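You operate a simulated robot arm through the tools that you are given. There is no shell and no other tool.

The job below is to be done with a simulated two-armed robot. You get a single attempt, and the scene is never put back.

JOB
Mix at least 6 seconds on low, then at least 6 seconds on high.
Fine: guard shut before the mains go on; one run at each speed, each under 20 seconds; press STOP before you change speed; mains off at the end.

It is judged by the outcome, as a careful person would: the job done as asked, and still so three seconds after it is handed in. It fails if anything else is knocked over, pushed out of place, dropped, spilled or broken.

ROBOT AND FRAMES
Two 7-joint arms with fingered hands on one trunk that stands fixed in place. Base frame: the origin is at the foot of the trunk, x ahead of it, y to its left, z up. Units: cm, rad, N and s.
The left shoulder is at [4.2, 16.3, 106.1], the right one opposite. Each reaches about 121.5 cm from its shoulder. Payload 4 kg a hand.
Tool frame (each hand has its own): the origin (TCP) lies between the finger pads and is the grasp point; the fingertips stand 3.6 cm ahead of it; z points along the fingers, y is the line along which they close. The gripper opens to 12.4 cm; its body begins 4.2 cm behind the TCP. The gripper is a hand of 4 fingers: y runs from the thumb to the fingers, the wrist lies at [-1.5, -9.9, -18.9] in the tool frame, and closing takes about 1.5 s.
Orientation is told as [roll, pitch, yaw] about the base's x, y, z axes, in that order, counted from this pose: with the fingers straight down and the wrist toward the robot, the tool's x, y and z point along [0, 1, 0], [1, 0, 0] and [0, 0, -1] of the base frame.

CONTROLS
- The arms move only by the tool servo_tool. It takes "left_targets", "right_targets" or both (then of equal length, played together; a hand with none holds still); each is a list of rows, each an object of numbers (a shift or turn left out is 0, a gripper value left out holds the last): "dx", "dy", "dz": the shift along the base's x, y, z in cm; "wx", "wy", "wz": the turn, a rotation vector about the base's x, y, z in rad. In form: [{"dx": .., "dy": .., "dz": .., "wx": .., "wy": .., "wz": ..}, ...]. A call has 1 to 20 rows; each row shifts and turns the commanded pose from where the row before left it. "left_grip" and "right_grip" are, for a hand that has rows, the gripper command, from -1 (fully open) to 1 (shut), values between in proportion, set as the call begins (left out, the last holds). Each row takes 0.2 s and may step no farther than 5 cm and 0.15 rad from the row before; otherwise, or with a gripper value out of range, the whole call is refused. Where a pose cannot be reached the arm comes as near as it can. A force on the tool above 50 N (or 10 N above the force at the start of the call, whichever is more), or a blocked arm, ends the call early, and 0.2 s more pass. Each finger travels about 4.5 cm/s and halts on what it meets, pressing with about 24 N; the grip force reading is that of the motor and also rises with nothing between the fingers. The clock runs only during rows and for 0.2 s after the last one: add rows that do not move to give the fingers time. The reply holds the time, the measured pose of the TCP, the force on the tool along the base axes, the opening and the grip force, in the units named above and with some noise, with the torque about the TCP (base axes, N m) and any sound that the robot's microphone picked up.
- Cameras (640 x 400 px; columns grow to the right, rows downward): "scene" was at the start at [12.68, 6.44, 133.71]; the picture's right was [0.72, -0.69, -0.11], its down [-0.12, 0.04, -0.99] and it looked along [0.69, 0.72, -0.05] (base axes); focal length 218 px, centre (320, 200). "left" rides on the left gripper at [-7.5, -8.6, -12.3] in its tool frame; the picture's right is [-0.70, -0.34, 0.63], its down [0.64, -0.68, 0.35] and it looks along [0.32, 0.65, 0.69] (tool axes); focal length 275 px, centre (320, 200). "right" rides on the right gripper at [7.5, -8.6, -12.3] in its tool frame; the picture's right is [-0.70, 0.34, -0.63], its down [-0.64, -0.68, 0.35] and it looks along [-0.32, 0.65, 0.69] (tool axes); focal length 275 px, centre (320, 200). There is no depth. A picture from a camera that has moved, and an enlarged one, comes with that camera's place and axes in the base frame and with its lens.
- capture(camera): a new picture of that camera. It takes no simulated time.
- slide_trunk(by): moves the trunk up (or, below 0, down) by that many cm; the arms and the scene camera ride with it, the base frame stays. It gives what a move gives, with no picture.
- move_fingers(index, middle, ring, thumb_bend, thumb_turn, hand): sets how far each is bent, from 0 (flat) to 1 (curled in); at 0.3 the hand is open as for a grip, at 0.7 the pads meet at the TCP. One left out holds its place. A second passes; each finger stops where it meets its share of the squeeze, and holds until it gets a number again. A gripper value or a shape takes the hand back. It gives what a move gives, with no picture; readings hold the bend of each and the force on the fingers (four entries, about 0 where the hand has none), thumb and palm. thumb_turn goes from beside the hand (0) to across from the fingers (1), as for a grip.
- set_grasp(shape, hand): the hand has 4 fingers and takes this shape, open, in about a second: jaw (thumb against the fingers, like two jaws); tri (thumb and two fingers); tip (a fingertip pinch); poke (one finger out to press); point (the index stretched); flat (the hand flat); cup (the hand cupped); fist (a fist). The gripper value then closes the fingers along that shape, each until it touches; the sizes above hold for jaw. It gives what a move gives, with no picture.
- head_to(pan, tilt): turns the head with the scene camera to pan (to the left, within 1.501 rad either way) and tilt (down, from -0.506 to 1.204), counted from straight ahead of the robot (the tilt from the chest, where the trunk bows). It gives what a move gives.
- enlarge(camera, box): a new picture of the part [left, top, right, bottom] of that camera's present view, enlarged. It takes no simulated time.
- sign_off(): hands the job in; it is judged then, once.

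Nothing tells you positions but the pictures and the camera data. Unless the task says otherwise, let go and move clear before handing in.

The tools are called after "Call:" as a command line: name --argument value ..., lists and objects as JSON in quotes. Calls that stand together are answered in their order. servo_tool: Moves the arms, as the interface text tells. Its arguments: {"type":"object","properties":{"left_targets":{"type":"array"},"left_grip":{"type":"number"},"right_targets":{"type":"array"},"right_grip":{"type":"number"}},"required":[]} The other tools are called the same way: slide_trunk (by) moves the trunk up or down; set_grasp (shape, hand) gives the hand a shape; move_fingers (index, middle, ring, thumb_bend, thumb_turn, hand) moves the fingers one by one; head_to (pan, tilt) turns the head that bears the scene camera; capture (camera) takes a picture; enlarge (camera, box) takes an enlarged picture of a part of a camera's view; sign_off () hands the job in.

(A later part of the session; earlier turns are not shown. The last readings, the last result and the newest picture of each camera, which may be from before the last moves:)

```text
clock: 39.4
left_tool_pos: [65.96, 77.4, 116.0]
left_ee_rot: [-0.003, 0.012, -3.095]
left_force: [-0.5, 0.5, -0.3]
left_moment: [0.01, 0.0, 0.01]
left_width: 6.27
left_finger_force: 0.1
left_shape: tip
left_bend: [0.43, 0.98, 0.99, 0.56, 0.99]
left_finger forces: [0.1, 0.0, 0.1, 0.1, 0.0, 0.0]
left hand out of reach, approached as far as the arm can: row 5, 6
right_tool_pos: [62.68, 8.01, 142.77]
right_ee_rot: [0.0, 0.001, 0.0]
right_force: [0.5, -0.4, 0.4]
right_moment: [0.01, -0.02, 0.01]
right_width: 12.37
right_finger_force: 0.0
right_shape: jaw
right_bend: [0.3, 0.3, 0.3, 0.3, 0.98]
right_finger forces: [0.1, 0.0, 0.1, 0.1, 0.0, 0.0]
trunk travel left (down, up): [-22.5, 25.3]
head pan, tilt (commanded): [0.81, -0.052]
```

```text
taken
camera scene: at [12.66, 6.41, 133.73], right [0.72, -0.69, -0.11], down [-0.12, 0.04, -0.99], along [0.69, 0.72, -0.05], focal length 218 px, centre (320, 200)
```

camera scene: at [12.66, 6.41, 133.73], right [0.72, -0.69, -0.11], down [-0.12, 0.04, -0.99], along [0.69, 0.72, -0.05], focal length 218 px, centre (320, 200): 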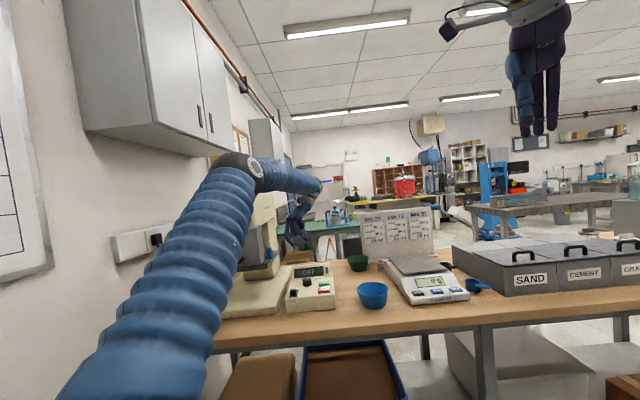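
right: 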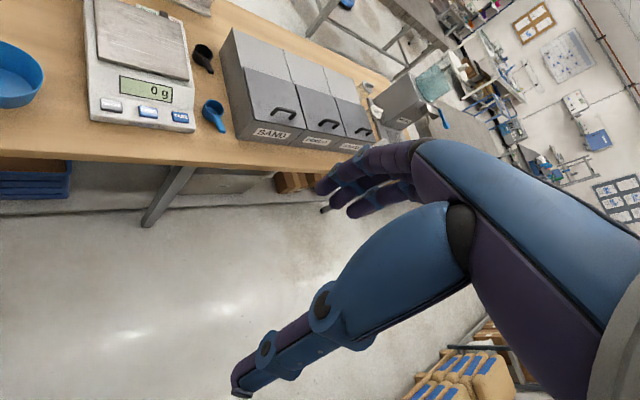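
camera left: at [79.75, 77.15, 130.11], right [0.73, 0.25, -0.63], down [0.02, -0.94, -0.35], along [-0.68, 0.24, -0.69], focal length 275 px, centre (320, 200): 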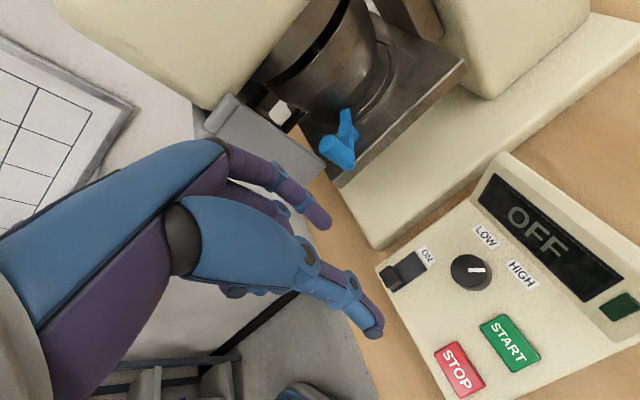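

Call:
servo_tool --left_targets '[{"wz": -0.147}, {"wz": -0.147}, {"wz": -0.147}, {"wz": -0.147}, {"wz": -0.147}, {"wz": -0.147}, {"wz": -0.147}, {"wz": -0.147}, {"wz": -0.147}, {"wz": -0.147}, {"wz": -0.147}, {"wz": -0.147}, {"wz": -0.1}]'

Call:
capture --camera "scene"

```text
clock: 42.2
left_tool_pos: [66.04, 77.48, 116.01]
left_ee_rot: [0.0, -0.001, 1.321]
left_force: [0.3, 0.3, -0.3]
left_moment: [-0.01, 0.0, 0.03]
left_width: 6.25
left_finger_force: 0.1
left_shape: tip
left_bend: [0.43, 0.98, 0.99, 0.56, 0.99]
left_finger forces: [0.1, 0.0, 0.0, 0.1, 0.0, 0.0]
right_tool_pos: [62.73, 8.16, 142.65]
right_ee_rot: [0.001, -0.001, -0.001]
right_force: [-0.3, -0.4, 0.3]
right_moment: [0.01, 0.01, 0.0]
right_width: 12.38
right_finger_force: 0.1
right_shape: jaw
right_bend: [0.3, 0.3, 0.3, 0.3, 0.98]
right_finger forces: [0.0, 0.0, 0.0, 0.0, 0.0, 0.1]
trunk travel left (down, up): [-22.5, 25.3]
head pan, tilt (commanded): [0.81, -0.052]
```

```text
taken
camera scene: at [12.68, 6.46, 133.71], right [0.72, -0.69, -0.11], down [-0.12, 0.04, -0.99], along [0.69, 0.72, -0.05], focal length 218 px, centre (320, 200)
```

scene: 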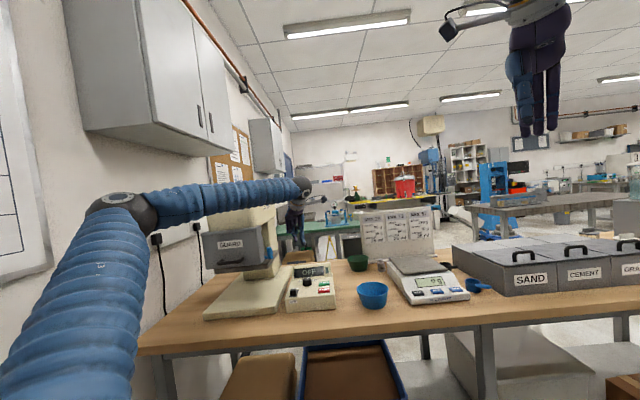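

Yaw up to about 2.9 is reachable, so I'll grasp the knob at yaw 1.32 and sweep to about 2.87. Now I'll come down to a hover over the knob.

Call:
servo_tool --left_targets '[{"dx": 1.17, "dy": 0.98, "dz": -2}, {"dx": 1.17, "dy": 0.98, "dz": -2}, {"dx": 1.17, "dy": 0.98, "dz": -3}, {"dx": 1.15, "dy": 0.98, "dz": -3}, {"dz": -2}]'

Call:
capture --camera "left"

Call:
capture --camera "scene"

Call:
enlarge --camera "scene" --box '[270, 220, 370, 320]'

```text
clock: 43.4
left_tool_pos: [70.68, 81.37, 104.0]
left_ee_rot: [0.001, 0.0, 1.325]
left_force: [-0.1, 0.8, 0.5]
left_moment: [0.0, -0.02, 0.02]
left_width: 6.28
left_finger_force: 0.1
left_shape: tip
left_bend: [0.43, 0.98, 0.99, 0.56, 0.99]
left_finger forces: [0.0, 0.0, 0.0, 0.1, 0.0, 0.0]
right_tool_pos: [62.7, 8.1, 142.71]
right_ee_rot: [0.0, 0.001, 0.0]
right_force: [0.6, 0.7, 0.5]
right_moment: [0.05, 0.03, 0.02]
right_width: 12.38
right_finger_force: 0.0
right_shape: jaw
right_bend: [0.3, 0.3, 0.3, 0.3, 0.98]
right_finger forces: [0.1, 0.0, 0.0, 0.1, 0.0, 0.0]
trunk travel left (down, up): [-22.5, 25.3]
head pan, tilt (commanded): [0.81, -0.052]
```

```text
taken
camera left: at [75.91, 71.15, 116.29], right [0.59, -0.5, -0.63], down [-0.79, -0.5, -0.35], along [-0.15, 0.71, -0.69], focal length 275 px, centre (320, 200)
```

left: 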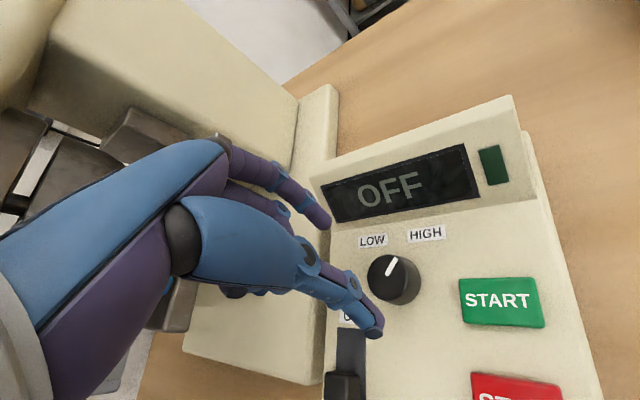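

```text
taken
camera scene: at [12.66, 6.46, 133.72], right [0.72, -0.69, -0.11], down [-0.12, 0.04, -0.99], along [0.69, 0.72, -0.05], focal length 218 px, centre (320, 200)
```

scene: 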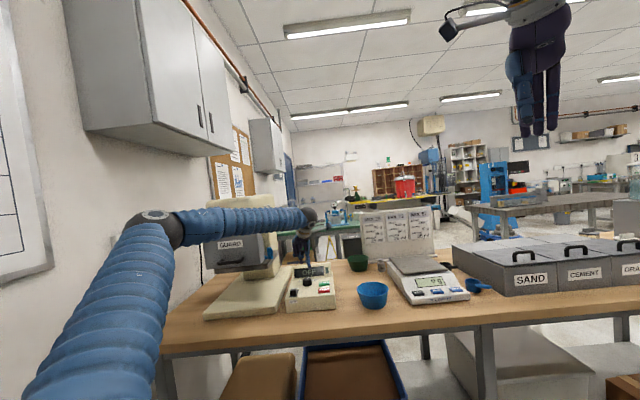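

```text
4.00 times, centred on (320, 270) of scene
camera zoom: at [12.66, 6.46, 133.72], right [0.72, -0.69, -0.11], down [-0.12, 0.04, -0.99], along [0.69, 0.72, -0.05], focal length 870 px, centre (320, -80)
```

zoom: 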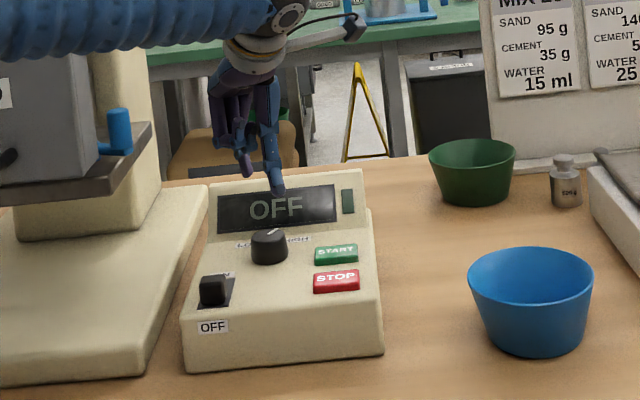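

Call:
servo_tool --left_targets '[{"dx": 0.15, "dy": -0.1, "dz": -2}, {"dz": -2}, {"dz": -1.5}]'

Call:
capture --camera "left"

Call:
enlarge --camera "scene" --box '[270, 240, 350, 310]'

```text
clock: 44.2
left_tool_pos: [70.85, 81.19, 98.48]
left_ee_rot: [-0.001, -0.001, 1.326]
left_force: [-0.1, 0.9, 0.1]
left_moment: [0.01, -0.02, 0.05]
left_width: 6.25
left_finger_force: 0.0
left_shape: tip
left_bend: [0.43, 0.98, 0.99, 0.56, 0.99]
left_finger forces: [0.0, 0.1, 0.0, 0.0, 0.1, 0.0]
right_tool_pos: [62.69, 8.17, 142.62]
right_ee_rot: [0.0, -0.001, 0.0]
right_force: [-0.3, 0.9, -0.8]
right_moment: [-0.02, -0.02, 0.0]
right_width: 12.38
right_finger_force: 0.1
right_shape: jaw
right_bend: [0.3, 0.3, 0.3, 0.3, 0.98]
right_finger forces: [0.1, 0.0, 0.0, 0.0, 0.0, 0.0]
trunk travel left (down, up): [-22.5, 25.3]
head pan, tilt (commanded): [0.81, -0.052]
```

```text
taken
camera left: at [76.08, 71.1, 110.71], right [0.59, -0.5, -0.63], down [-0.79, -0.5, -0.34], along [-0.15, 0.71, -0.69], focal length 275 px, centre (320, 200)
```

left: 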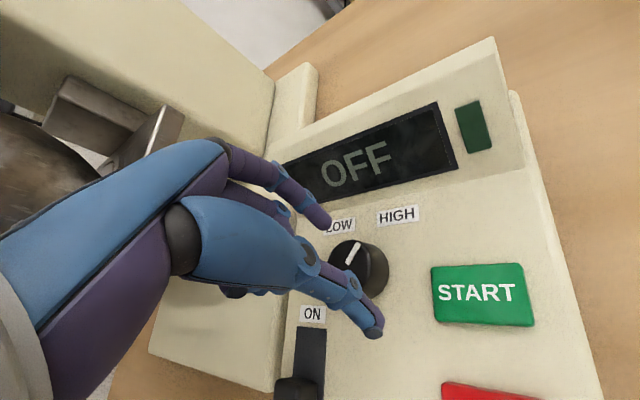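

```text
5.71 times, centred on (310, 275) of scene
camera zoom: at [12.71, 6.47, 133.71], right [0.72, -0.69, -0.11], down [-0.12, 0.04, -0.99], along [0.69, 0.72, -0.05], focal length 1243 px, centre (377, -229)
```

zoom: 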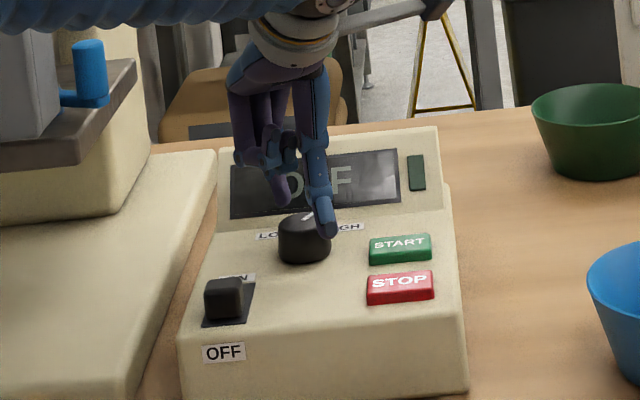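

Call:
enlarge --camera "left" --box '[290, 190, 430, 350]'

```text
2.50 times, centred on (360, 270) of left
camera zoom: at [76.08, 71.1, 110.71], right [0.59, -0.5, -0.63], down [-0.79, -0.5, -0.34], along [-0.15, 0.71, -0.69], focal length 688 px, centre (220, 25)
```

zoom: 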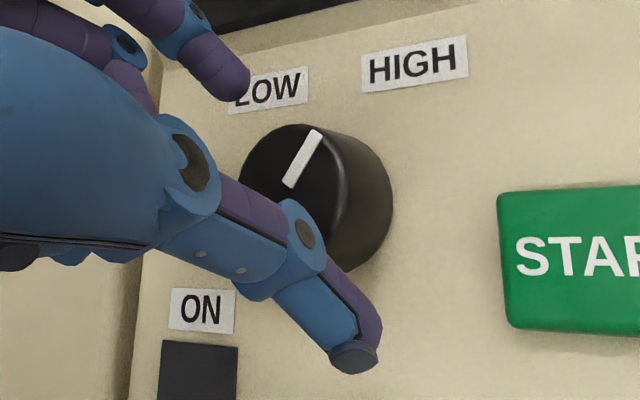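

The pinch centre and knob centre coincide within 3 mm. I'll lower the fingertips beside the knob and close gently.

Call:
servo_tool --left_targets '[{"dx": -0.1, "dy": 0.2, "dz": -1}, {"dz": -1}]'

Call:
enlarge --camera "left" --box '[290, 190, 430, 350]'

Call:
enlarge --camera "scene" --box '[270, 240, 350, 310]'

```text
clock: 44.8
left_tool_pos: [70.78, 81.43, 96.45]
left_ee_rot: [0.0, 0.0, 1.327]
left_force: [0.9, 0.6, -0.5]
left_moment: [0.02, 0.01, 0.02]
left_width: 6.24
left_finger_force: 0.1
left_shape: tip
left_bend: [0.43, 0.98, 0.99, 0.56, 0.99]
left_finger forces: [0.1, 0.0, 0.0, 0.0, 0.0, 0.0]
right_tool_pos: [62.75, 8.05, 142.64]
right_ee_rot: [0.0, 0.001, 0.0]
right_force: [0.6, 0.1, -0.9]
right_moment: [0.02, -0.01, 0.03]
right_width: 12.39
right_finger_force: 0.1
right_shape: jaw
right_bend: [0.3, 0.3, 0.3, 0.3, 0.98]
right_finger forces: [0.0, 0.1, 0.0, 0.0, 0.1, 0.0]
trunk travel left (down, up): [-22.5, 25.3]
head pan, tilt (commanded): [0.81, -0.052]
```

```text
2.50 times, centred on (360, 270) of left
camera zoom: at [75.93, 71.22, 108.67], right [0.59, -0.5, -0.63], down [-0.79, -0.51, -0.35], along [-0.15, 0.71, -0.69], focal length 688 px, centre (220, 25)
```

zoom: 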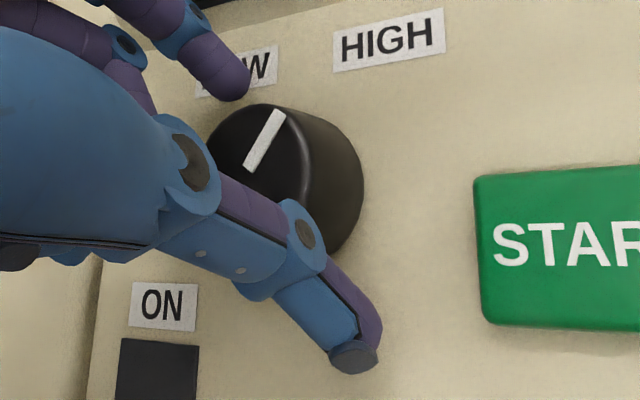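

```text
5.71 times, centred on (310, 275) of scene
camera zoom: at [12.7, 6.44, 133.71], right [0.72, -0.69, -0.11], down [-0.12, 0.04, -0.99], along [0.69, 0.72, -0.05], focal length 1243 px, centre (377, -229)
```

zoom: 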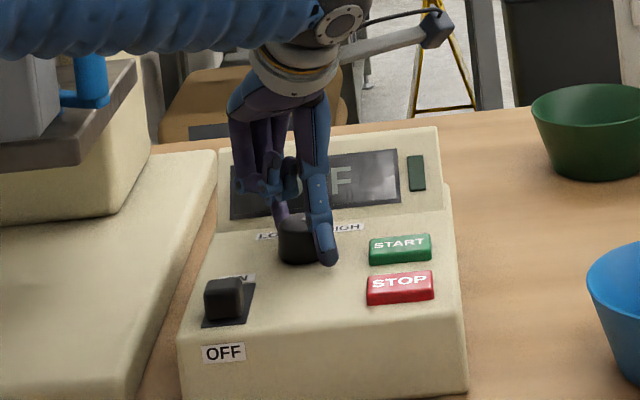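

Call:
servo_tool --left_targets '[{}, {}, {}, {}, {}]' --left_grip 0.7

Call:
enlarge --camera "left" --box '[270, 190, 430, 350]'

Call:
enlarge --camera "scene" --box '[270, 240, 350, 310]'

```text
clock: 46.0
left_tool_pos: [70.72, 81.28, 96.62]
left_ee_rot: [0.0, 0.0, 1.324]
left_force: [-0.2, -3.1, 2.2]
left_moment: [0.05, 0.0, -0.01]
left_width: 4.09
left_finger_force: 24.2
left_shape: tip
left_bend: [0.53, 1.0, 1.0, 0.6, 1.0]
left_finger forces: [21.1, 0.0, 0.0, 0.1, 25.0, 0.0]
right_tool_pos: [62.59, 7.87, 142.62]
right_ee_rot: [0.001, 0.001, 0.001]
right_force: [-0.5, -0.8, 0.4]
right_moment: [0.02, 0.0, -0.03]
right_width: 12.33
right_finger_force: 0.0
right_shape: jaw
right_bend: [0.3, 0.3, 0.3, 0.3, 0.98]
right_finger forces: [0.0, 0.0, 0.0, 0.1, 0.0, 0.0]
trunk travel left (down, up): [-22.5, 25.3]
head pan, tilt (commanded): [0.81, -0.052]
```

```text
2.50 times, centred on (350, 270) of left
camera zoom: at [75.93, 71.15, 108.75], right [0.59, -0.5, -0.63], down [-0.79, -0.5, -0.35], along [-0.15, 0.71, -0.69], focal length 688 px, centre (245, 25)
```

zoom: 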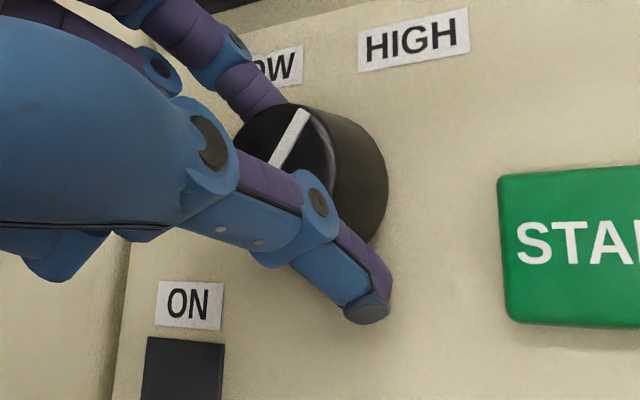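

```text
5.71 times, centred on (310, 275) of scene
camera zoom: at [12.67, 6.38, 133.72], right [0.72, -0.69, -0.11], down [-0.12, 0.04, -0.99], along [0.69, 0.72, -0.05], focal length 1243 px, centre (377, -229)
```

zoom: 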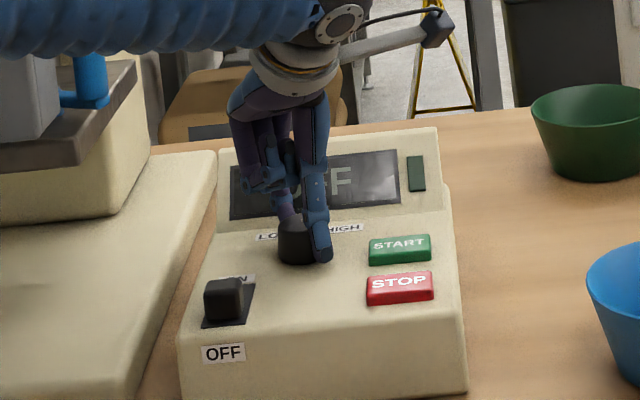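

The knob is held evenly with about 24 N and almost no side force. I'll turn it counter-clockwise in steps and watch.

Call:
servo_tool --left_targets '[{"wz": 0.1}, {"wz": 0.12}, {"wz": 0.12}, {"wz": 0.12}, {"wz": 0.12}]'

Call:
capture --camera "left"

Call:
enlarge --camera "scene" --box '[270, 240, 350, 310]'

```text
clock: 47.2
left_tool_pos: [70.73, 81.42, 96.58]
left_ee_rot: [0.0, -0.002, 1.908]
left_force: [3.9, -5.9, 2.1]
left_moment: [-0.04, -0.07, -0.02]
left_width: 4.08
left_finger_force: 24.1
left_shape: tip
left_bend: [0.53, 1.0, 1.0, 0.6, 0.99]
left_finger forces: [20.4, 0.0, 0.0, 0.1, 27.5, 0.1]
right_tool_pos: [62.77, 8.02, 142.56]
right_ee_rot: [0.001, -0.001, 0.0]
right_force: [0.1, 0.0, -0.1]
right_moment: [-0.03, -0.02, -0.01]
right_width: 12.39
right_finger_force: 0.0
right_shape: jaw
right_bend: [0.3, 0.3, 0.3, 0.3, 0.98]
right_finger forces: [0.0, 0.0, 0.1, 0.1, 0.0, 0.0]
trunk travel left (down, up): [-22.5, 25.3]
head pan, tilt (commanded): [0.81, -0.052]
```

```text
taken
camera left: at [80.67, 75.73, 108.76], right [0.77, -0.09, -0.63], down [-0.38, -0.86, -0.35], along [-0.51, 0.51, -0.69], focal length 275 px, centre (320, 200)
```

left: 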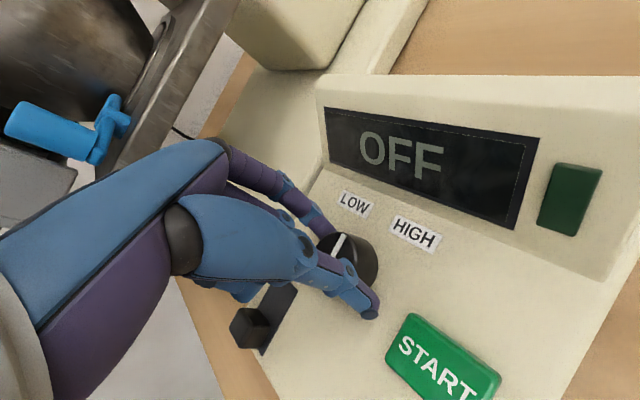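

```text
5.71 times, centred on (310, 275) of scene
camera zoom: at [12.73, 6.34, 133.71], right [0.72, -0.69, -0.11], down [-0.12, 0.04, -0.99], along [0.69, 0.72, -0.05], focal length 1243 px, centre (377, -229)
```

zoom: 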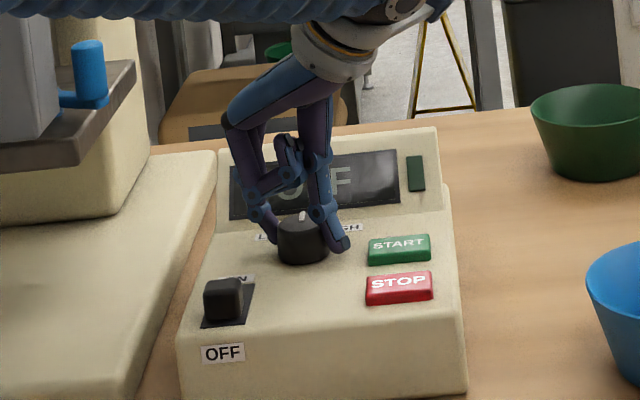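

The pointer follows the hand and now points midway. I'll continue toward LOW.

Call:
servo_tool --left_targets '[{"wz": 0.12}, {"wz": 0.12}, {"wz": 0.12}, {"wz": 0.12}, {"wz": 0.12}]'

Call:
capture --camera "left"

Call:
enlarge --camera "scene" --box '[270, 240, 350, 310]'

```text
clock: 48.4
left_tool_pos: [70.71, 81.4, 96.57]
left_ee_rot: [0.001, 0.002, 2.51]
left_force: [7.8, -2.0, 5.7]
left_moment: [0.03, -0.09, -0.02]
left_width: 4.08
left_finger_force: 24.2
left_shape: tip
left_bend: [0.54, 1.0, 1.0, 0.59, 0.99]
left_finger forces: [20.8, 0.0, 0.0, 0.1, 29.1, 0.0]
right_tool_pos: [62.76, 8.05, 142.61]
right_ee_rot: [-0.001, 0.001, -0.001]
right_force: [0.1, 0.7, 0.1]
right_moment: [0.0, 0.0, -0.01]
right_width: 12.36
right_finger_force: 0.1
right_shape: jaw
right_bend: [0.3, 0.3, 0.3, 0.3, 0.98]
right_finger forces: [0.1, 0.0, 0.0, 0.0, 0.1, 0.0]
trunk travel left (down, up): [-22.5, 25.3]
head pan, tilt (commanded): [0.81, -0.052]
```

```text
taken
camera left: at [82.09, 82.32, 108.77], right [0.68, 0.36, -0.63], down [0.17, -0.92, -0.35], along [-0.71, 0.13, -0.69], focal length 275 px, centre (320, 200)
```

left: 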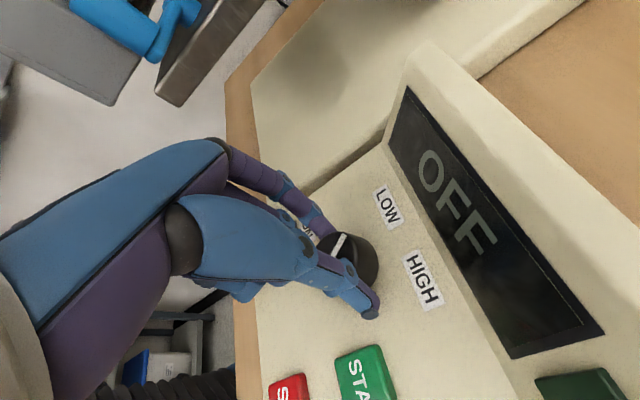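

```text
5.71 times, centred on (310, 275) of scene
camera zoom: at [12.73, 6.36, 133.72], right [0.72, -0.69, -0.11], down [-0.12, 0.04, -0.99], along [0.69, 0.72, -0.05], focal length 1243 px, centre (377, -229)
```

zoom: 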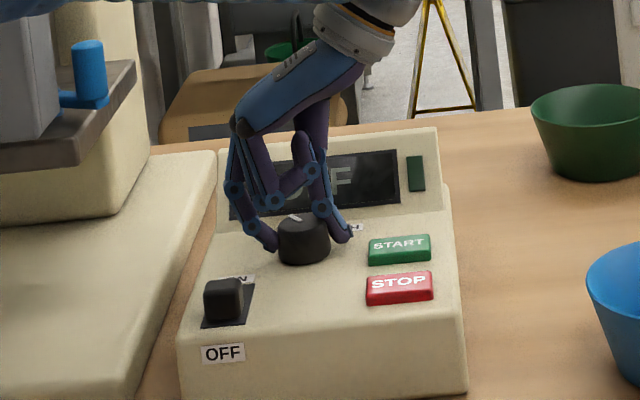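

Call:
servo_tool --left_targets '[{"wz": 0.12}, {"wz": 0.12}, {"wz": 0.12}]'

Call:
capture --camera "left"

Call:
enlarge --camera "scene" --box '[280, 250, 340, 300]'

```text
clock: 49.2
left_tool_pos: [70.63, 81.45, 96.56]
left_ee_rot: [0.001, -0.001, 2.869]
left_force: [8.7, 5.5, 6.8]
left_moment: [0.29, -0.07, -0.44]
left_width: 4.17
left_finger_force: 23.9
left_shape: tip
left_bend: [0.54, 1.0, 1.0, 0.59, 1.0]
left_finger forces: [22.2, 0.0, 0.0, 0.1, 28.8, 0.0]
right_tool_pos: [62.75, 8.01, 142.64]
right_ee_rot: [0.0, -0.001, 0.001]
right_force: [0.2, -0.4, -0.3]
right_moment: [-0.04, 0.0, 0.01]
right_width: 12.37
right_finger_force: 0.2
right_shape: jaw
right_bend: [0.3, 0.3, 0.3, 0.3, 0.98]
right_finger forces: [0.0, 0.0, 0.0, 0.0, 0.1, 0.0]
trunk travel left (down, up): [-22.5, 25.3]
head pan, tilt (commanded): [0.81, -0.052]
```

```text
taken
camera left: at [80.99, 86.32, 108.74], right [0.51, 0.58, -0.63], down [0.48, -0.8, -0.35], along [-0.71, -0.13, -0.69], focal length 275 px, centre (320, 200)
```

left: 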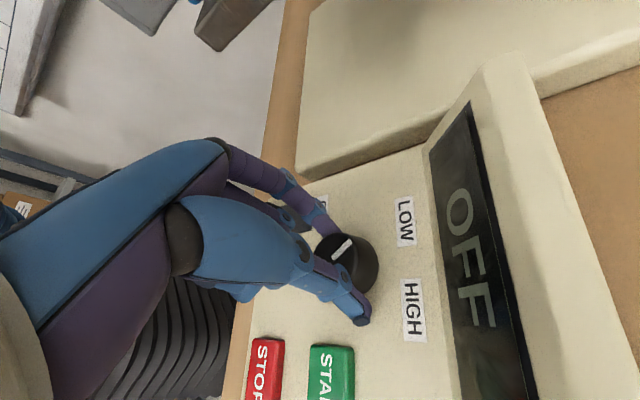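

```text
8.00 times, centred on (310, 275) of scene
camera zoom: at [12.7, 6.41, 133.72], right [0.72, -0.69, -0.11], down [-0.12, 0.04, -0.99], along [0.69, 0.72, -0.05], focal length 1740 px, centre (400, -400)
```

zoom: 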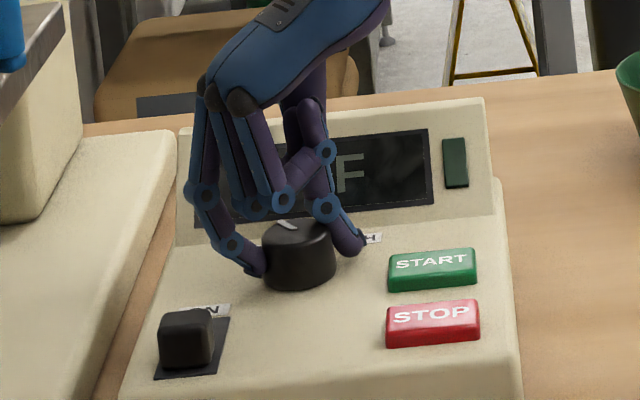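

The twist moment jumped to 0.44 N m and the pointer lagged, so the knob has hit its LOW stop. I'll ease back a touch, open the fingers and rise to check.

Call:
servo_tool --left_targets '[{"wz": -0.06}, {}, {}, {}, {}]' --left_grip 0.0

Call:
servo_tool --left_targets '[{"dz": 1.5}, {"dz": 2}, {"dz": 3}, {"dz": 3}, {"dz": 3}, {"dz": 3}]'

Call:
capture --camera "left"

Call:
enlarge --camera "scene" --box '[280, 250, 340, 310]'

```text
clock: 50.4
left_tool_pos: [70.69, 81.41, 96.58]
left_ee_rot: [0.0, 0.001, 2.806]
left_force: [0.5, 0.0, 0.2]
left_moment: [0.0, 0.01, 0.01]
left_width: 6.19
left_finger_force: 0.1
left_shape: tip
left_bend: [0.43, 0.98, 0.99, 0.56, 0.99]
left_finger forces: [0.0, 0.0, 0.1, 0.0, 0.0, 0.0]
right_tool_pos: [62.67, 8.01, 142.65]
right_ee_rot: [0.001, 0.0, 0.001]
right_force: [-0.1, 0.5, 0.8]
right_moment: [0.03, -0.04, -0.03]
right_width: 12.36
right_finger_force: 0.1
right_shape: jaw
right_bend: [0.3, 0.3, 0.3, 0.3, 0.98]
right_finger forces: [0.0, 0.1, 0.0, 0.0, 0.1, 0.0]
trunk travel left (down, up): [-22.5, 25.3]
head pan, tilt (commanded): [0.81, -0.052]
```

```text
clock: 51.8
left_tool_pos: [70.48, 81.32, 112.27]
left_ee_rot: [0.001, -0.001, 2.807]
left_force: [0.1, -0.7, -0.8]
left_moment: [0.01, -0.04, -0.01]
left_width: 6.19
left_finger_force: 0.0
left_shape: tip
left_bend: [0.43, 0.98, 0.99, 0.56, 0.99]
left_finger forces: [0.1, 0.1, 0.0, 0.0, 0.1, 0.0]
right_tool_pos: [62.53, 7.89, 142.77]
right_ee_rot: [0.001, 0.001, 0.0]
right_force: [-0.5, -0.4, -0.1]
right_moment: [-0.02, 0.0, -0.03]
right_width: 12.36
right_finger_force: 0.1
right_shape: jaw
right_bend: [0.3, 0.3, 0.3, 0.3, 0.98]
right_finger forces: [0.0, 0.1, 0.0, 0.0, 0.0, 0.1]
trunk travel left (down, up): [-22.5, 25.3]
head pan, tilt (commanded): [0.81, -0.052]
```

```text
taken
camera left: at [81.01, 85.53, 124.45], right [0.55, 0.55, -0.63], down [0.43, -0.83, -0.35], along [-0.72, -0.08, -0.69], focal length 275 px, centre (320, 200)
```

left: 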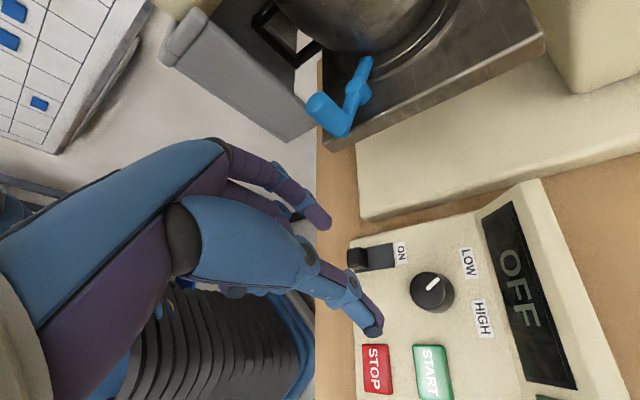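

```text
6.67 times, centred on (310, 280) of scene
camera zoom: at [12.63, 6.33, 133.73], right [0.72, -0.69, -0.11], down [-0.12, 0.04, -0.99], along [0.69, 0.72, -0.05], focal length 1450 px, centre (387, -333)
```

zoom: 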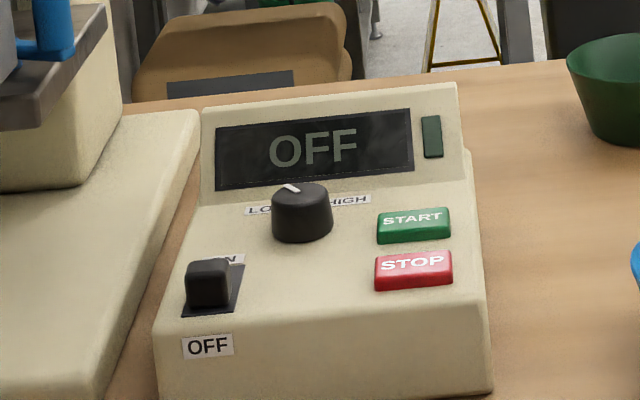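

The pointer now points at LOW. Next comes the mains switch, so I'll look at its shape closely before choosing how to move it.

Call:
enlarge --camera "left" --box '[330, 220, 470, 320]'

Call:
enlarge --camera "scene" --box '[290, 275, 320, 305]'

```text
4.00 times, centred on (400, 270) of left
camera zoom: at [81.01, 85.53, 124.45], right [0.55, 0.55, -0.63], down [0.43, -0.83, -0.35], along [-0.72, -0.08, -0.69], focal length 1101 px, centre (0, -80)
```

zoom: 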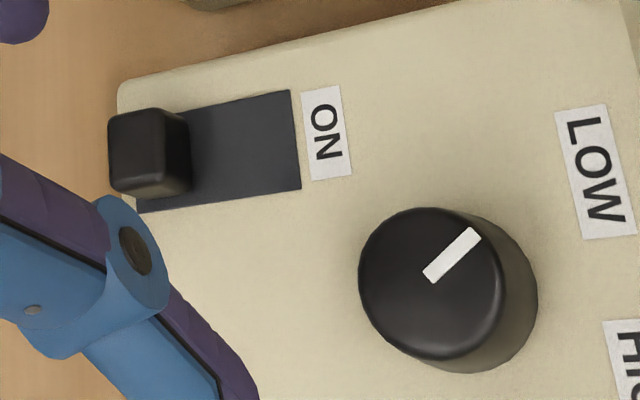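

```text
13.33 times, centred on (305, 290) of scene
camera zoom: at [12.63, 6.33, 133.73], right [0.72, -0.69, -0.11], down [-0.12, 0.04, -0.99], along [0.69, 0.72, -0.05], focal length 2900 px, centre (520, -1000)
```

zoom: 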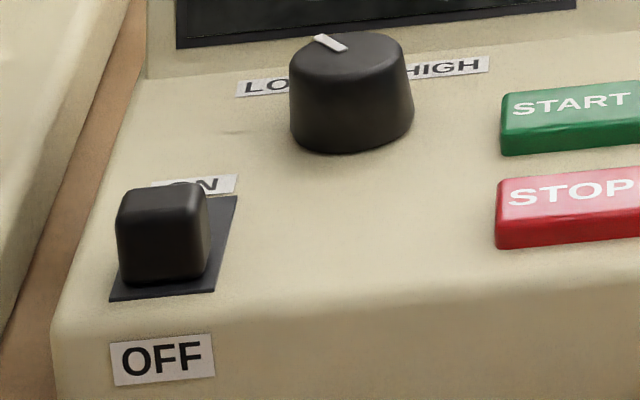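

It is a slide switch: a block to be pushed from the OFF end back to the ON end. I'll turn the hand back to face the bench and take the one-finger "poke" shape to see where its tip is.

Call:
servo_tool --left_targets '[{"dx": -0.8, "dy": -1.0, "wz": -0.144}, {"dx": -0.8, "dy": -1.0, "wz": -0.144}, {"dx": -0.8, "dy": -1.0, "wz": -0.144}, {"dx": -0.8, "dy": -1.0, "wz": -0.144}, {"dx": -0.8, "dy": -1.0, "wz": -0.144}, {"dx": -0.8, "dy": -1.0, "wz": -0.144}, {"dx": -0.8, "dy": -1.0, "wz": -0.144}, {"dx": -0.8, "dy": -1.0, "wz": -0.144}, {"wz": -0.144}, {"wz": -0.144}, {"wz": -0.144}, {"wz": -0.144}, {"wz": -0.144}, {"wz": -0.144}]'

Call:
set_grasp --hand "left" --shape "poke"

Call:
capture --camera "left"

Call:
capture --camera "scene"

Call:
enlarge --camera "scene" --box '[260, 180, 380, 320]'

```text
clock: 54.8
left_tool_pos: [64.31, 73.6, 111.88]
left_ee_rot: [0.001, -0.001, 0.789]
left_force: [0.0, -0.4, 0.8]
left_moment: [0.0, 0.0, -0.03]
left_width: 6.22
left_finger_force: 0.0
left_shape: tip
left_bend: [0.43, 0.98, 0.99, 0.56, 0.99]
left_finger forces: [0.0, 0.0, 0.1, 0.1, 0.1, 0.0]
right_tool_pos: [62.72, 8.08, 142.72]
right_ee_rot: [0.0, 0.001, 0.0]
right_force: [-0.2, 0.1, 0.0]
right_moment: [0.04, -0.01, 0.0]
right_width: 12.36
right_finger_force: 0.1
right_shape: jaw
right_bend: [0.3, 0.3, 0.3, 0.3, 0.98]
right_finger forces: [0.1, 0.1, 0.0, 0.0, 0.1, 0.1]
trunk travel left (down, up): [-22.5, 25.3]
head pan, tilt (commanded): [0.81, -0.052]
```

```text
clock: 55.7
left_tool_pos: [64.28, 73.45, 112.02]
left_ee_rot: [0.0, 0.002, 0.792]
left_force: [-0.2, -0.6, 0.4]
left_moment: [-0.03, 0.02, -0.03]
left_width: 0.01
left_finger_force: 0.1
left_shape: poke
left_bend: [0.7, 0.7, 0.99, 0.0, 1.0]
left_finger forces: [0.0, 0.0, 0.0, 0.0, 0.1, 0.0]
right_tool_pos: [62.57, 8.07, 142.59]
right_ee_rot: [0.001, 0.0, 0.002]
right_force: [0.6, 0.2, -0.8]
right_moment: [0.0, -0.02, 0.0]
right_width: 12.38
right_finger_force: 0.1
right_shape: jaw
right_bend: [0.3, 0.3, 0.3, 0.3, 0.98]
right_finger forces: [0.0, 0.0, 0.1, 0.0, 0.0, 0.0]
trunk travel left (down, up): [-22.5, 25.3]
head pan, tilt (commanded): [0.81, -0.052]
```

```text
taken
camera left: at [63.64, 62.06, 124.2], right [0.26, -0.73, -0.63], down [-0.94, -0.03, -0.35], along [0.23, 0.68, -0.69], focal length 275 px, centre (320, 200)
```

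left: 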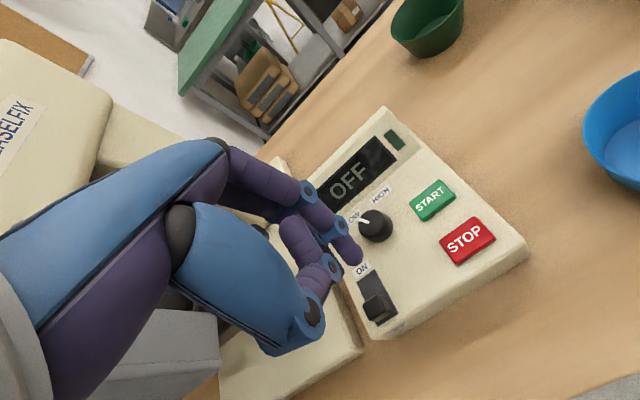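

```text
taken
camera scene: at [12.68, 6.45, 133.71], right [0.72, -0.69, -0.11], down [-0.12, 0.04, -0.99], along [0.69, 0.72, -0.05], focal length 218 px, centre (320, 200)
```

scene: 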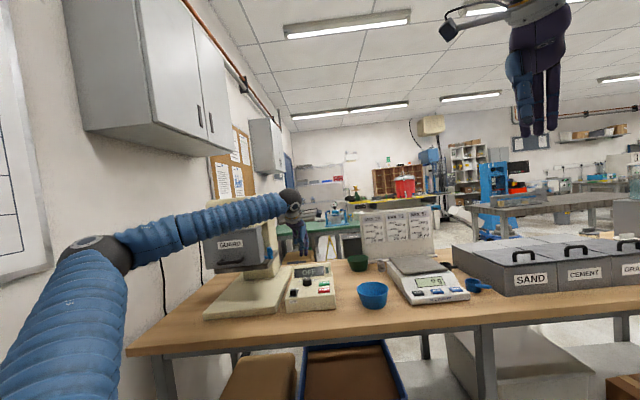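

```text
2.86 times, centred on (320, 250) of scene
camera zoom: at [12.68, 6.45, 133.71], right [0.72, -0.69, -0.11], down [-0.12, 0.04, -0.99], along [0.69, 0.72, -0.05], focal length 622 px, centre (320, 57)
```

zoom: 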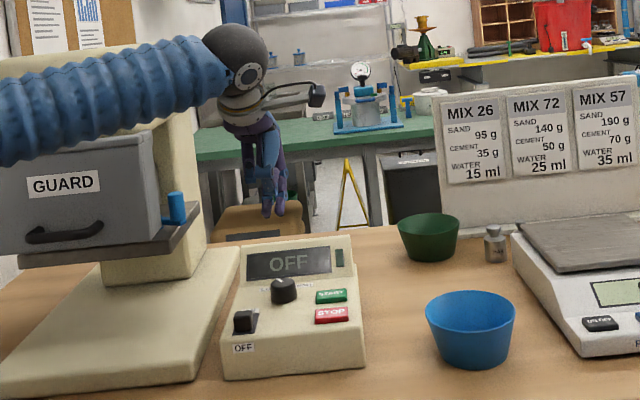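

Call:
enlarge --camera "left" --box '[230, 150, 420, 360]'

Call:
enlarge --camera "scene" --box '[270, 180, 340, 260]'

```text
1.90 times, centred on (325, 255) of left
camera zoom: at [63.64, 62.06, 124.2], right [0.26, -0.73, -0.63], down [-0.94, -0.03, -0.35], along [0.23, 0.68, -0.69], focal length 524 px, centre (310, 95)
```

zoom: 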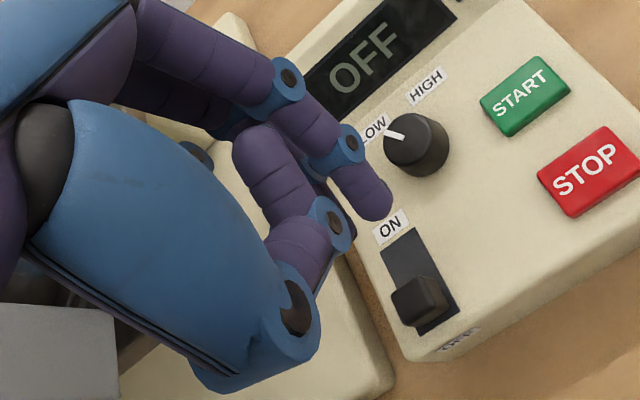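

```text
5.00 times, centred on (305, 220) of scene
camera zoom: at [12.68, 6.45, 133.71], right [0.72, -0.69, -0.11], down [-0.12, 0.04, -0.99], along [0.69, 0.72, -0.05], focal length 1088 px, centre (395, 100)
```

zoom: 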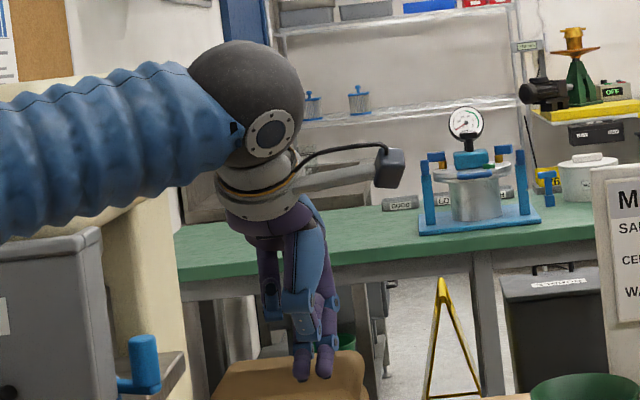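

In the poke shape the index and middle tips stand together about 3.7 cm ahead of the TCP. I'll bring them down just in front of the switch block, on the robot's side of it.

Call:
servo_tool --left_targets '[{"dx": -2.0, "dy": 0.9, "dz": -2}, {"dx": -2.0, "dy": 0.9, "dz": -2.5}, {"dx": -2.0, "dy": 0.9, "dz": -2.5}, {"dz": -2}, {"dz": -2}]'

Call:
capture --camera "left"

Call:
enlarge --camera "scene" --box '[260, 230, 350, 320]'

```text
clock: 56.9
left_tool_pos: [58.33, 76.22, 101.12]
left_ee_rot: [0.0, -0.002, 0.791]
left_force: [0.3, -0.9, -0.2]
left_moment: [-0.02, 0.02, -0.01]
left_width: 0.0
left_finger_force: 0.0
left_shape: poke
left_bend: [0.7, 0.7, 0.99, 0.0, 1.0]
left_finger forces: [0.0, 0.0, 0.0, 0.0, 0.1, 0.1]
right_tool_pos: [62.55, 8.01, 142.79]
right_ee_rot: [0.0, -0.001, -0.001]
right_force: [0.1, 0.6, -0.1]
right_moment: [0.0, -0.05, 0.01]
right_width: 12.39
right_finger_force: 0.1
right_shape: jaw
right_bend: [0.3, 0.3, 0.3, 0.3, 0.98]
right_finger forces: [0.0, 0.0, 0.0, 0.1, 0.0, 0.0]
trunk travel left (down, up): [-22.5, 25.3]
head pan, tilt (commanded): [0.81, -0.052]
```

```text
taken
camera left: at [57.72, 64.76, 113.31], right [0.26, -0.73, -0.63], down [-0.94, -0.03, -0.35], along [0.23, 0.68, -0.69], focal length 275 px, centre (320, 200)
```

left: 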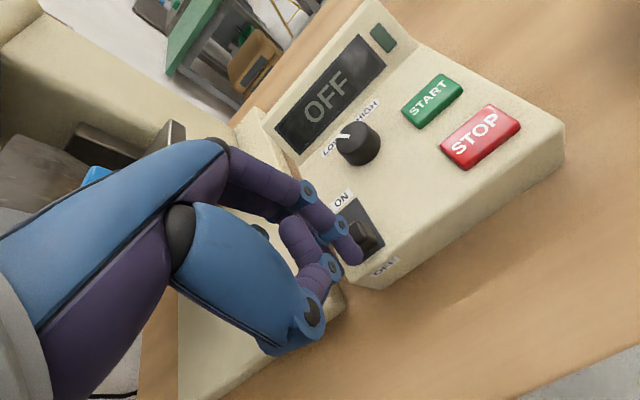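

```text
4.44 times, centred on (305, 275) of scene
camera zoom: at [12.61, 6.39, 133.74], right [0.72, -0.69, -0.11], down [-0.12, 0.04, -0.99], along [0.69, 0.72, -0.05], focal length 967 px, centre (387, -133)
```

zoom: 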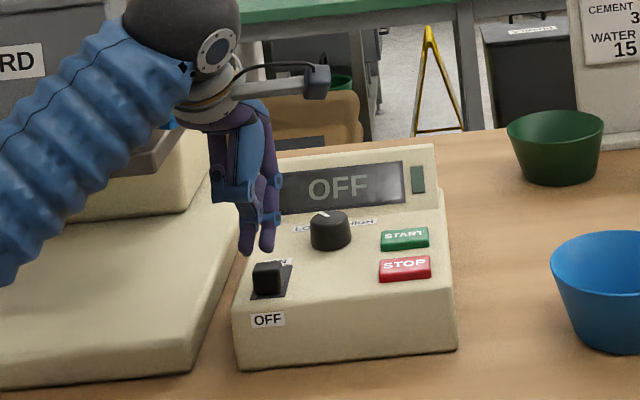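

Call:
servo_tool --left_targets '[{"dx": 0.28, "dy": -0.28, "dz": -1.8}, {"dz": -1.8}, {"dz": -1.7}]'

Call:
capture --camera "left"

Call:
enlarge --camera "scene" --box '[270, 250, 340, 320]'

Call:
enlarge --camera "left" --box '[270, 160, 430, 320]'

```text
clock: 57.7
left_tool_pos: [58.83, 75.9, 95.51]
left_ee_rot: [0.0, 0.002, 0.791]
left_force: [0.1, -0.2, 0.0]
left_moment: [0.04, -0.02, -0.01]
left_width: 0.0
left_finger_force: 0.0
left_shape: poke
left_bend: [0.7, 0.7, 0.99, 0.0, 1.0]
left_finger forces: [0.0, 0.2, 0.1, 0.0, 0.0, 0.1]
right_tool_pos: [62.6, 8.03, 142.56]
right_ee_rot: [0.002, -0.001, -0.001]
right_force: [-1.0, 0.5, 0.8]
right_moment: [0.0, -0.01, -0.03]
right_width: 12.36
right_finger_force: 0.0
right_shape: jaw
right_bend: [0.3, 0.3, 0.3, 0.3, 0.98]
right_finger forces: [0.0, 0.1, 0.1, 0.1, 0.1, 0.1]
trunk travel left (down, up): [-22.5, 25.3]
head pan, tilt (commanded): [0.81, -0.052]
```

```text
taken
camera left: at [58.12, 64.46, 107.86], right [0.26, -0.73, -0.63], down [-0.94, -0.03, -0.35], along [0.23, 0.68, -0.69], focal length 275 px, centre (320, 200)
```

left: 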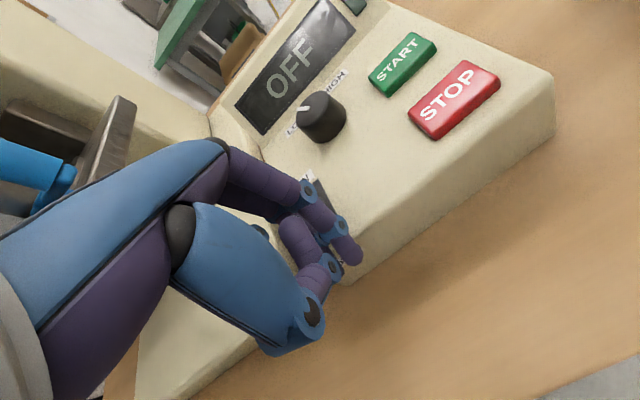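

```text
5.71 times, centred on (305, 285) of scene
camera zoom: at [12.71, 6.47, 133.7], right [0.72, -0.69, -0.11], down [-0.12, 0.04, -0.99], along [0.69, 0.72, -0.05], focal length 1243 px, centre (406, -286)
```

zoom: 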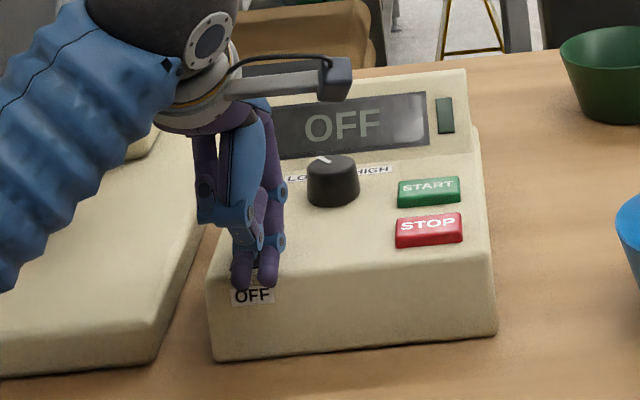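

```text
2.50 times, centred on (350, 240) of left
camera zoom: at [58.12, 64.46, 107.86], right [0.26, -0.73, -0.63], down [-0.94, -0.03, -0.35], along [0.23, 0.68, -0.69], focal length 688 px, centre (245, 100)
```

zoom: 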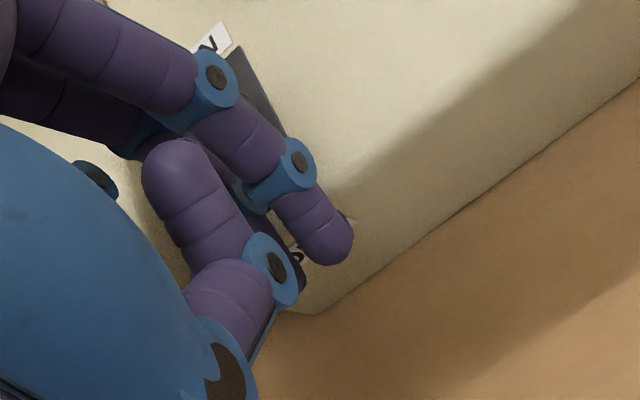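

The fingertips are right in front of the block and centred on it. I'll push it back toward ON in small steps, watching the force.

Call:
servo_tool --left_targets '[{"dx": 0.25, "dy": 0.25}, {"dx": 0.25, "dy": 0.25}, {"dx": 0.25, "dy": 0.25}, {"dx": 0.25, "dy": 0.25}, {"dx": 0.25, "dy": 0.25}, {"dx": 0.25, "dy": 0.25}]'

Call:
enlarge --camera "scene" --box '[270, 250, 340, 320]'

Call:
enlarge --camera "left" --box '[270, 160, 430, 320]'

```text
clock: 59.1
left_tool_pos: [60.05, 77.23, 95.93]
left_ee_rot: [0.0, -0.002, 0.792]
left_force: [-6.5, -5.7, 8.8]
left_moment: [-0.09, 0.01, 0.03]
left_width: 0.01
left_finger_force: 0.1
left_shape: poke
left_bend: [0.7, 0.7, 0.99, 0.0, 1.0]
left_finger forces: [5.8, 6.6, 0.0, 0.0, 0.0, 0.0]
right_tool_pos: [62.54, 8.01, 142.76]
right_ee_rot: [0.001, -0.001, 0.0]
right_force: [0.3, 1.1, 0.2]
right_moment: [-0.02, -0.03, 0.01]
right_width: 12.36
right_finger_force: 0.2
right_shape: jaw
right_bend: [0.3, 0.3, 0.3, 0.3, 0.98]
right_finger forces: [0.0, 0.0, 0.1, 0.1, 0.0, 0.1]
trunk travel left (down, up): [-22.5, 25.3]
head pan, tilt (commanded): [0.81, -0.052]
```

```text
5.71 times, centred on (305, 285) of scene
camera zoom: at [12.57, 6.32, 133.74], right [0.72, -0.69, -0.11], down [-0.12, 0.04, -0.99], along [0.69, 0.72, -0.05], focal length 1243 px, centre (406, -286)
```

zoom: 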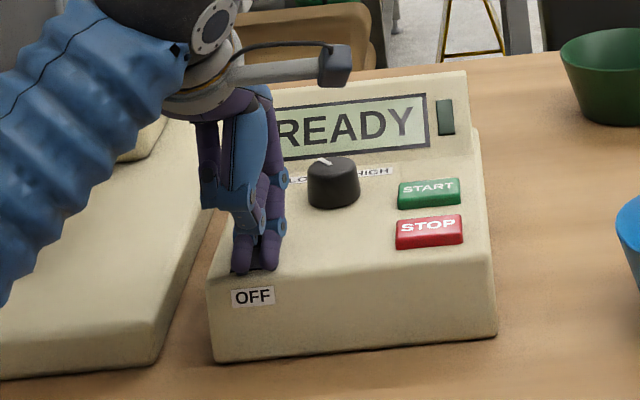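

```text
2.50 times, centred on (350, 240) of left
camera zoom: at [59.33, 65.84, 108.14], right [0.26, -0.73, -0.63], down [-0.94, -0.03, -0.35], along [0.23, 0.68, -0.69], focal length 688 px, centre (245, 100)
```

zoom: 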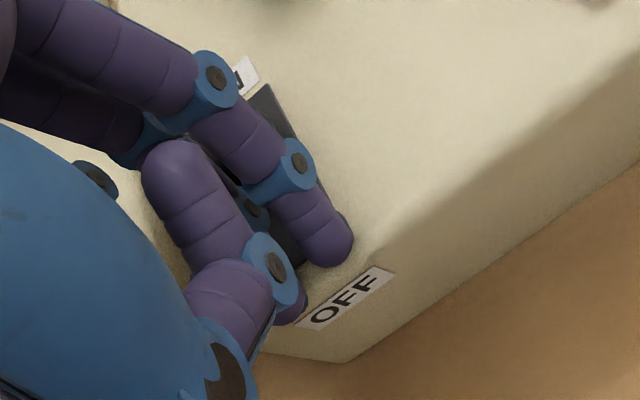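

The display now reads READY, so the mains are on (with the guard shut). I'll lift off to see where the switch block has ended up.

Call:
servo_tool --left_targets '[{"dx": -0.2, "dy": -0.2, "dz": 0.5}, {"dx": -0.2, "dy": -0.2, "dz": 1.5}, {"dz": 2}, {"dz": 2}, {"dz": 2}]'

Call:
enlarge --camera "scene" --box '[270, 250, 340, 320]'

Call:
enlarge --camera "left" --box '[270, 60, 530, 300]'

```text
clock: 60.3
left_tool_pos: [59.8, 76.87, 103.67]
left_ee_rot: [0.001, 0.0, 0.79]
left_force: [0.4, -0.2, -0.3]
left_moment: [-0.02, -0.02, 0.0]
left_width: 0.02
left_finger_force: 0.0
left_shape: poke
left_bend: [0.7, 0.7, 0.99, 0.0, 1.0]
left_finger forces: [0.0, 0.0, 0.0, 0.0, 0.0, 0.1]
right_tool_pos: [62.75, 8.01, 142.72]
right_ee_rot: [0.001, 0.0, 0.0]
right_force: [0.0, 0.3, -0.6]
right_moment: [-0.02, 0.02, 0.0]
right_width: 12.37
right_finger_force: 0.0
right_shape: jaw
right_bend: [0.3, 0.3, 0.3, 0.3, 0.98]
right_finger forces: [0.1, 0.0, 0.1, 0.0, 0.0, 0.0]
trunk travel left (down, up): [-22.5, 25.3]
head pan, tilt (commanded): [0.81, -0.052]
```

```text
5.71 times, centred on (305, 285) of scene
camera zoom: at [12.67, 6.42, 133.72], right [0.72, -0.69, -0.11], down [-0.12, 0.04, -0.99], along [0.69, 0.72, -0.05], focal length 1243 px, centre (406, -286)
```

zoom: 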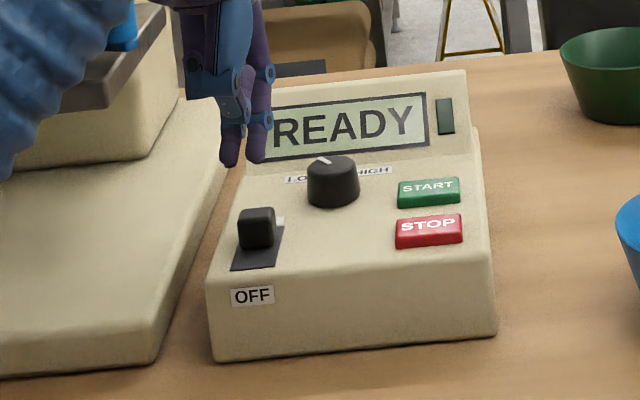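

```text
1.67 times, centred on (400, 180) of left
camera zoom: at [59.07, 65.56, 115.89], right [0.26, -0.73, -0.63], down [-0.94, -0.03, -0.35], along [0.23, 0.68, -0.69], focal length 459 px, centre (187, 233)
```

zoom: 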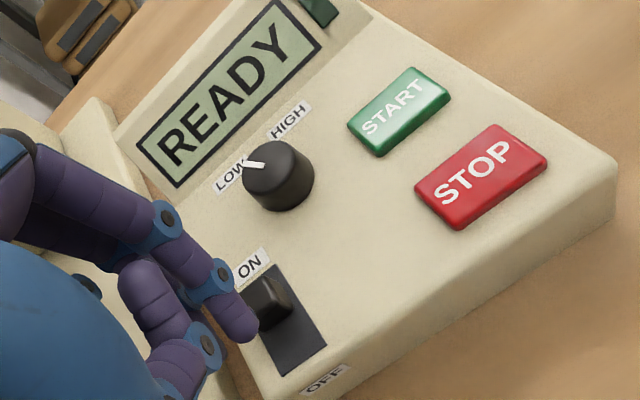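

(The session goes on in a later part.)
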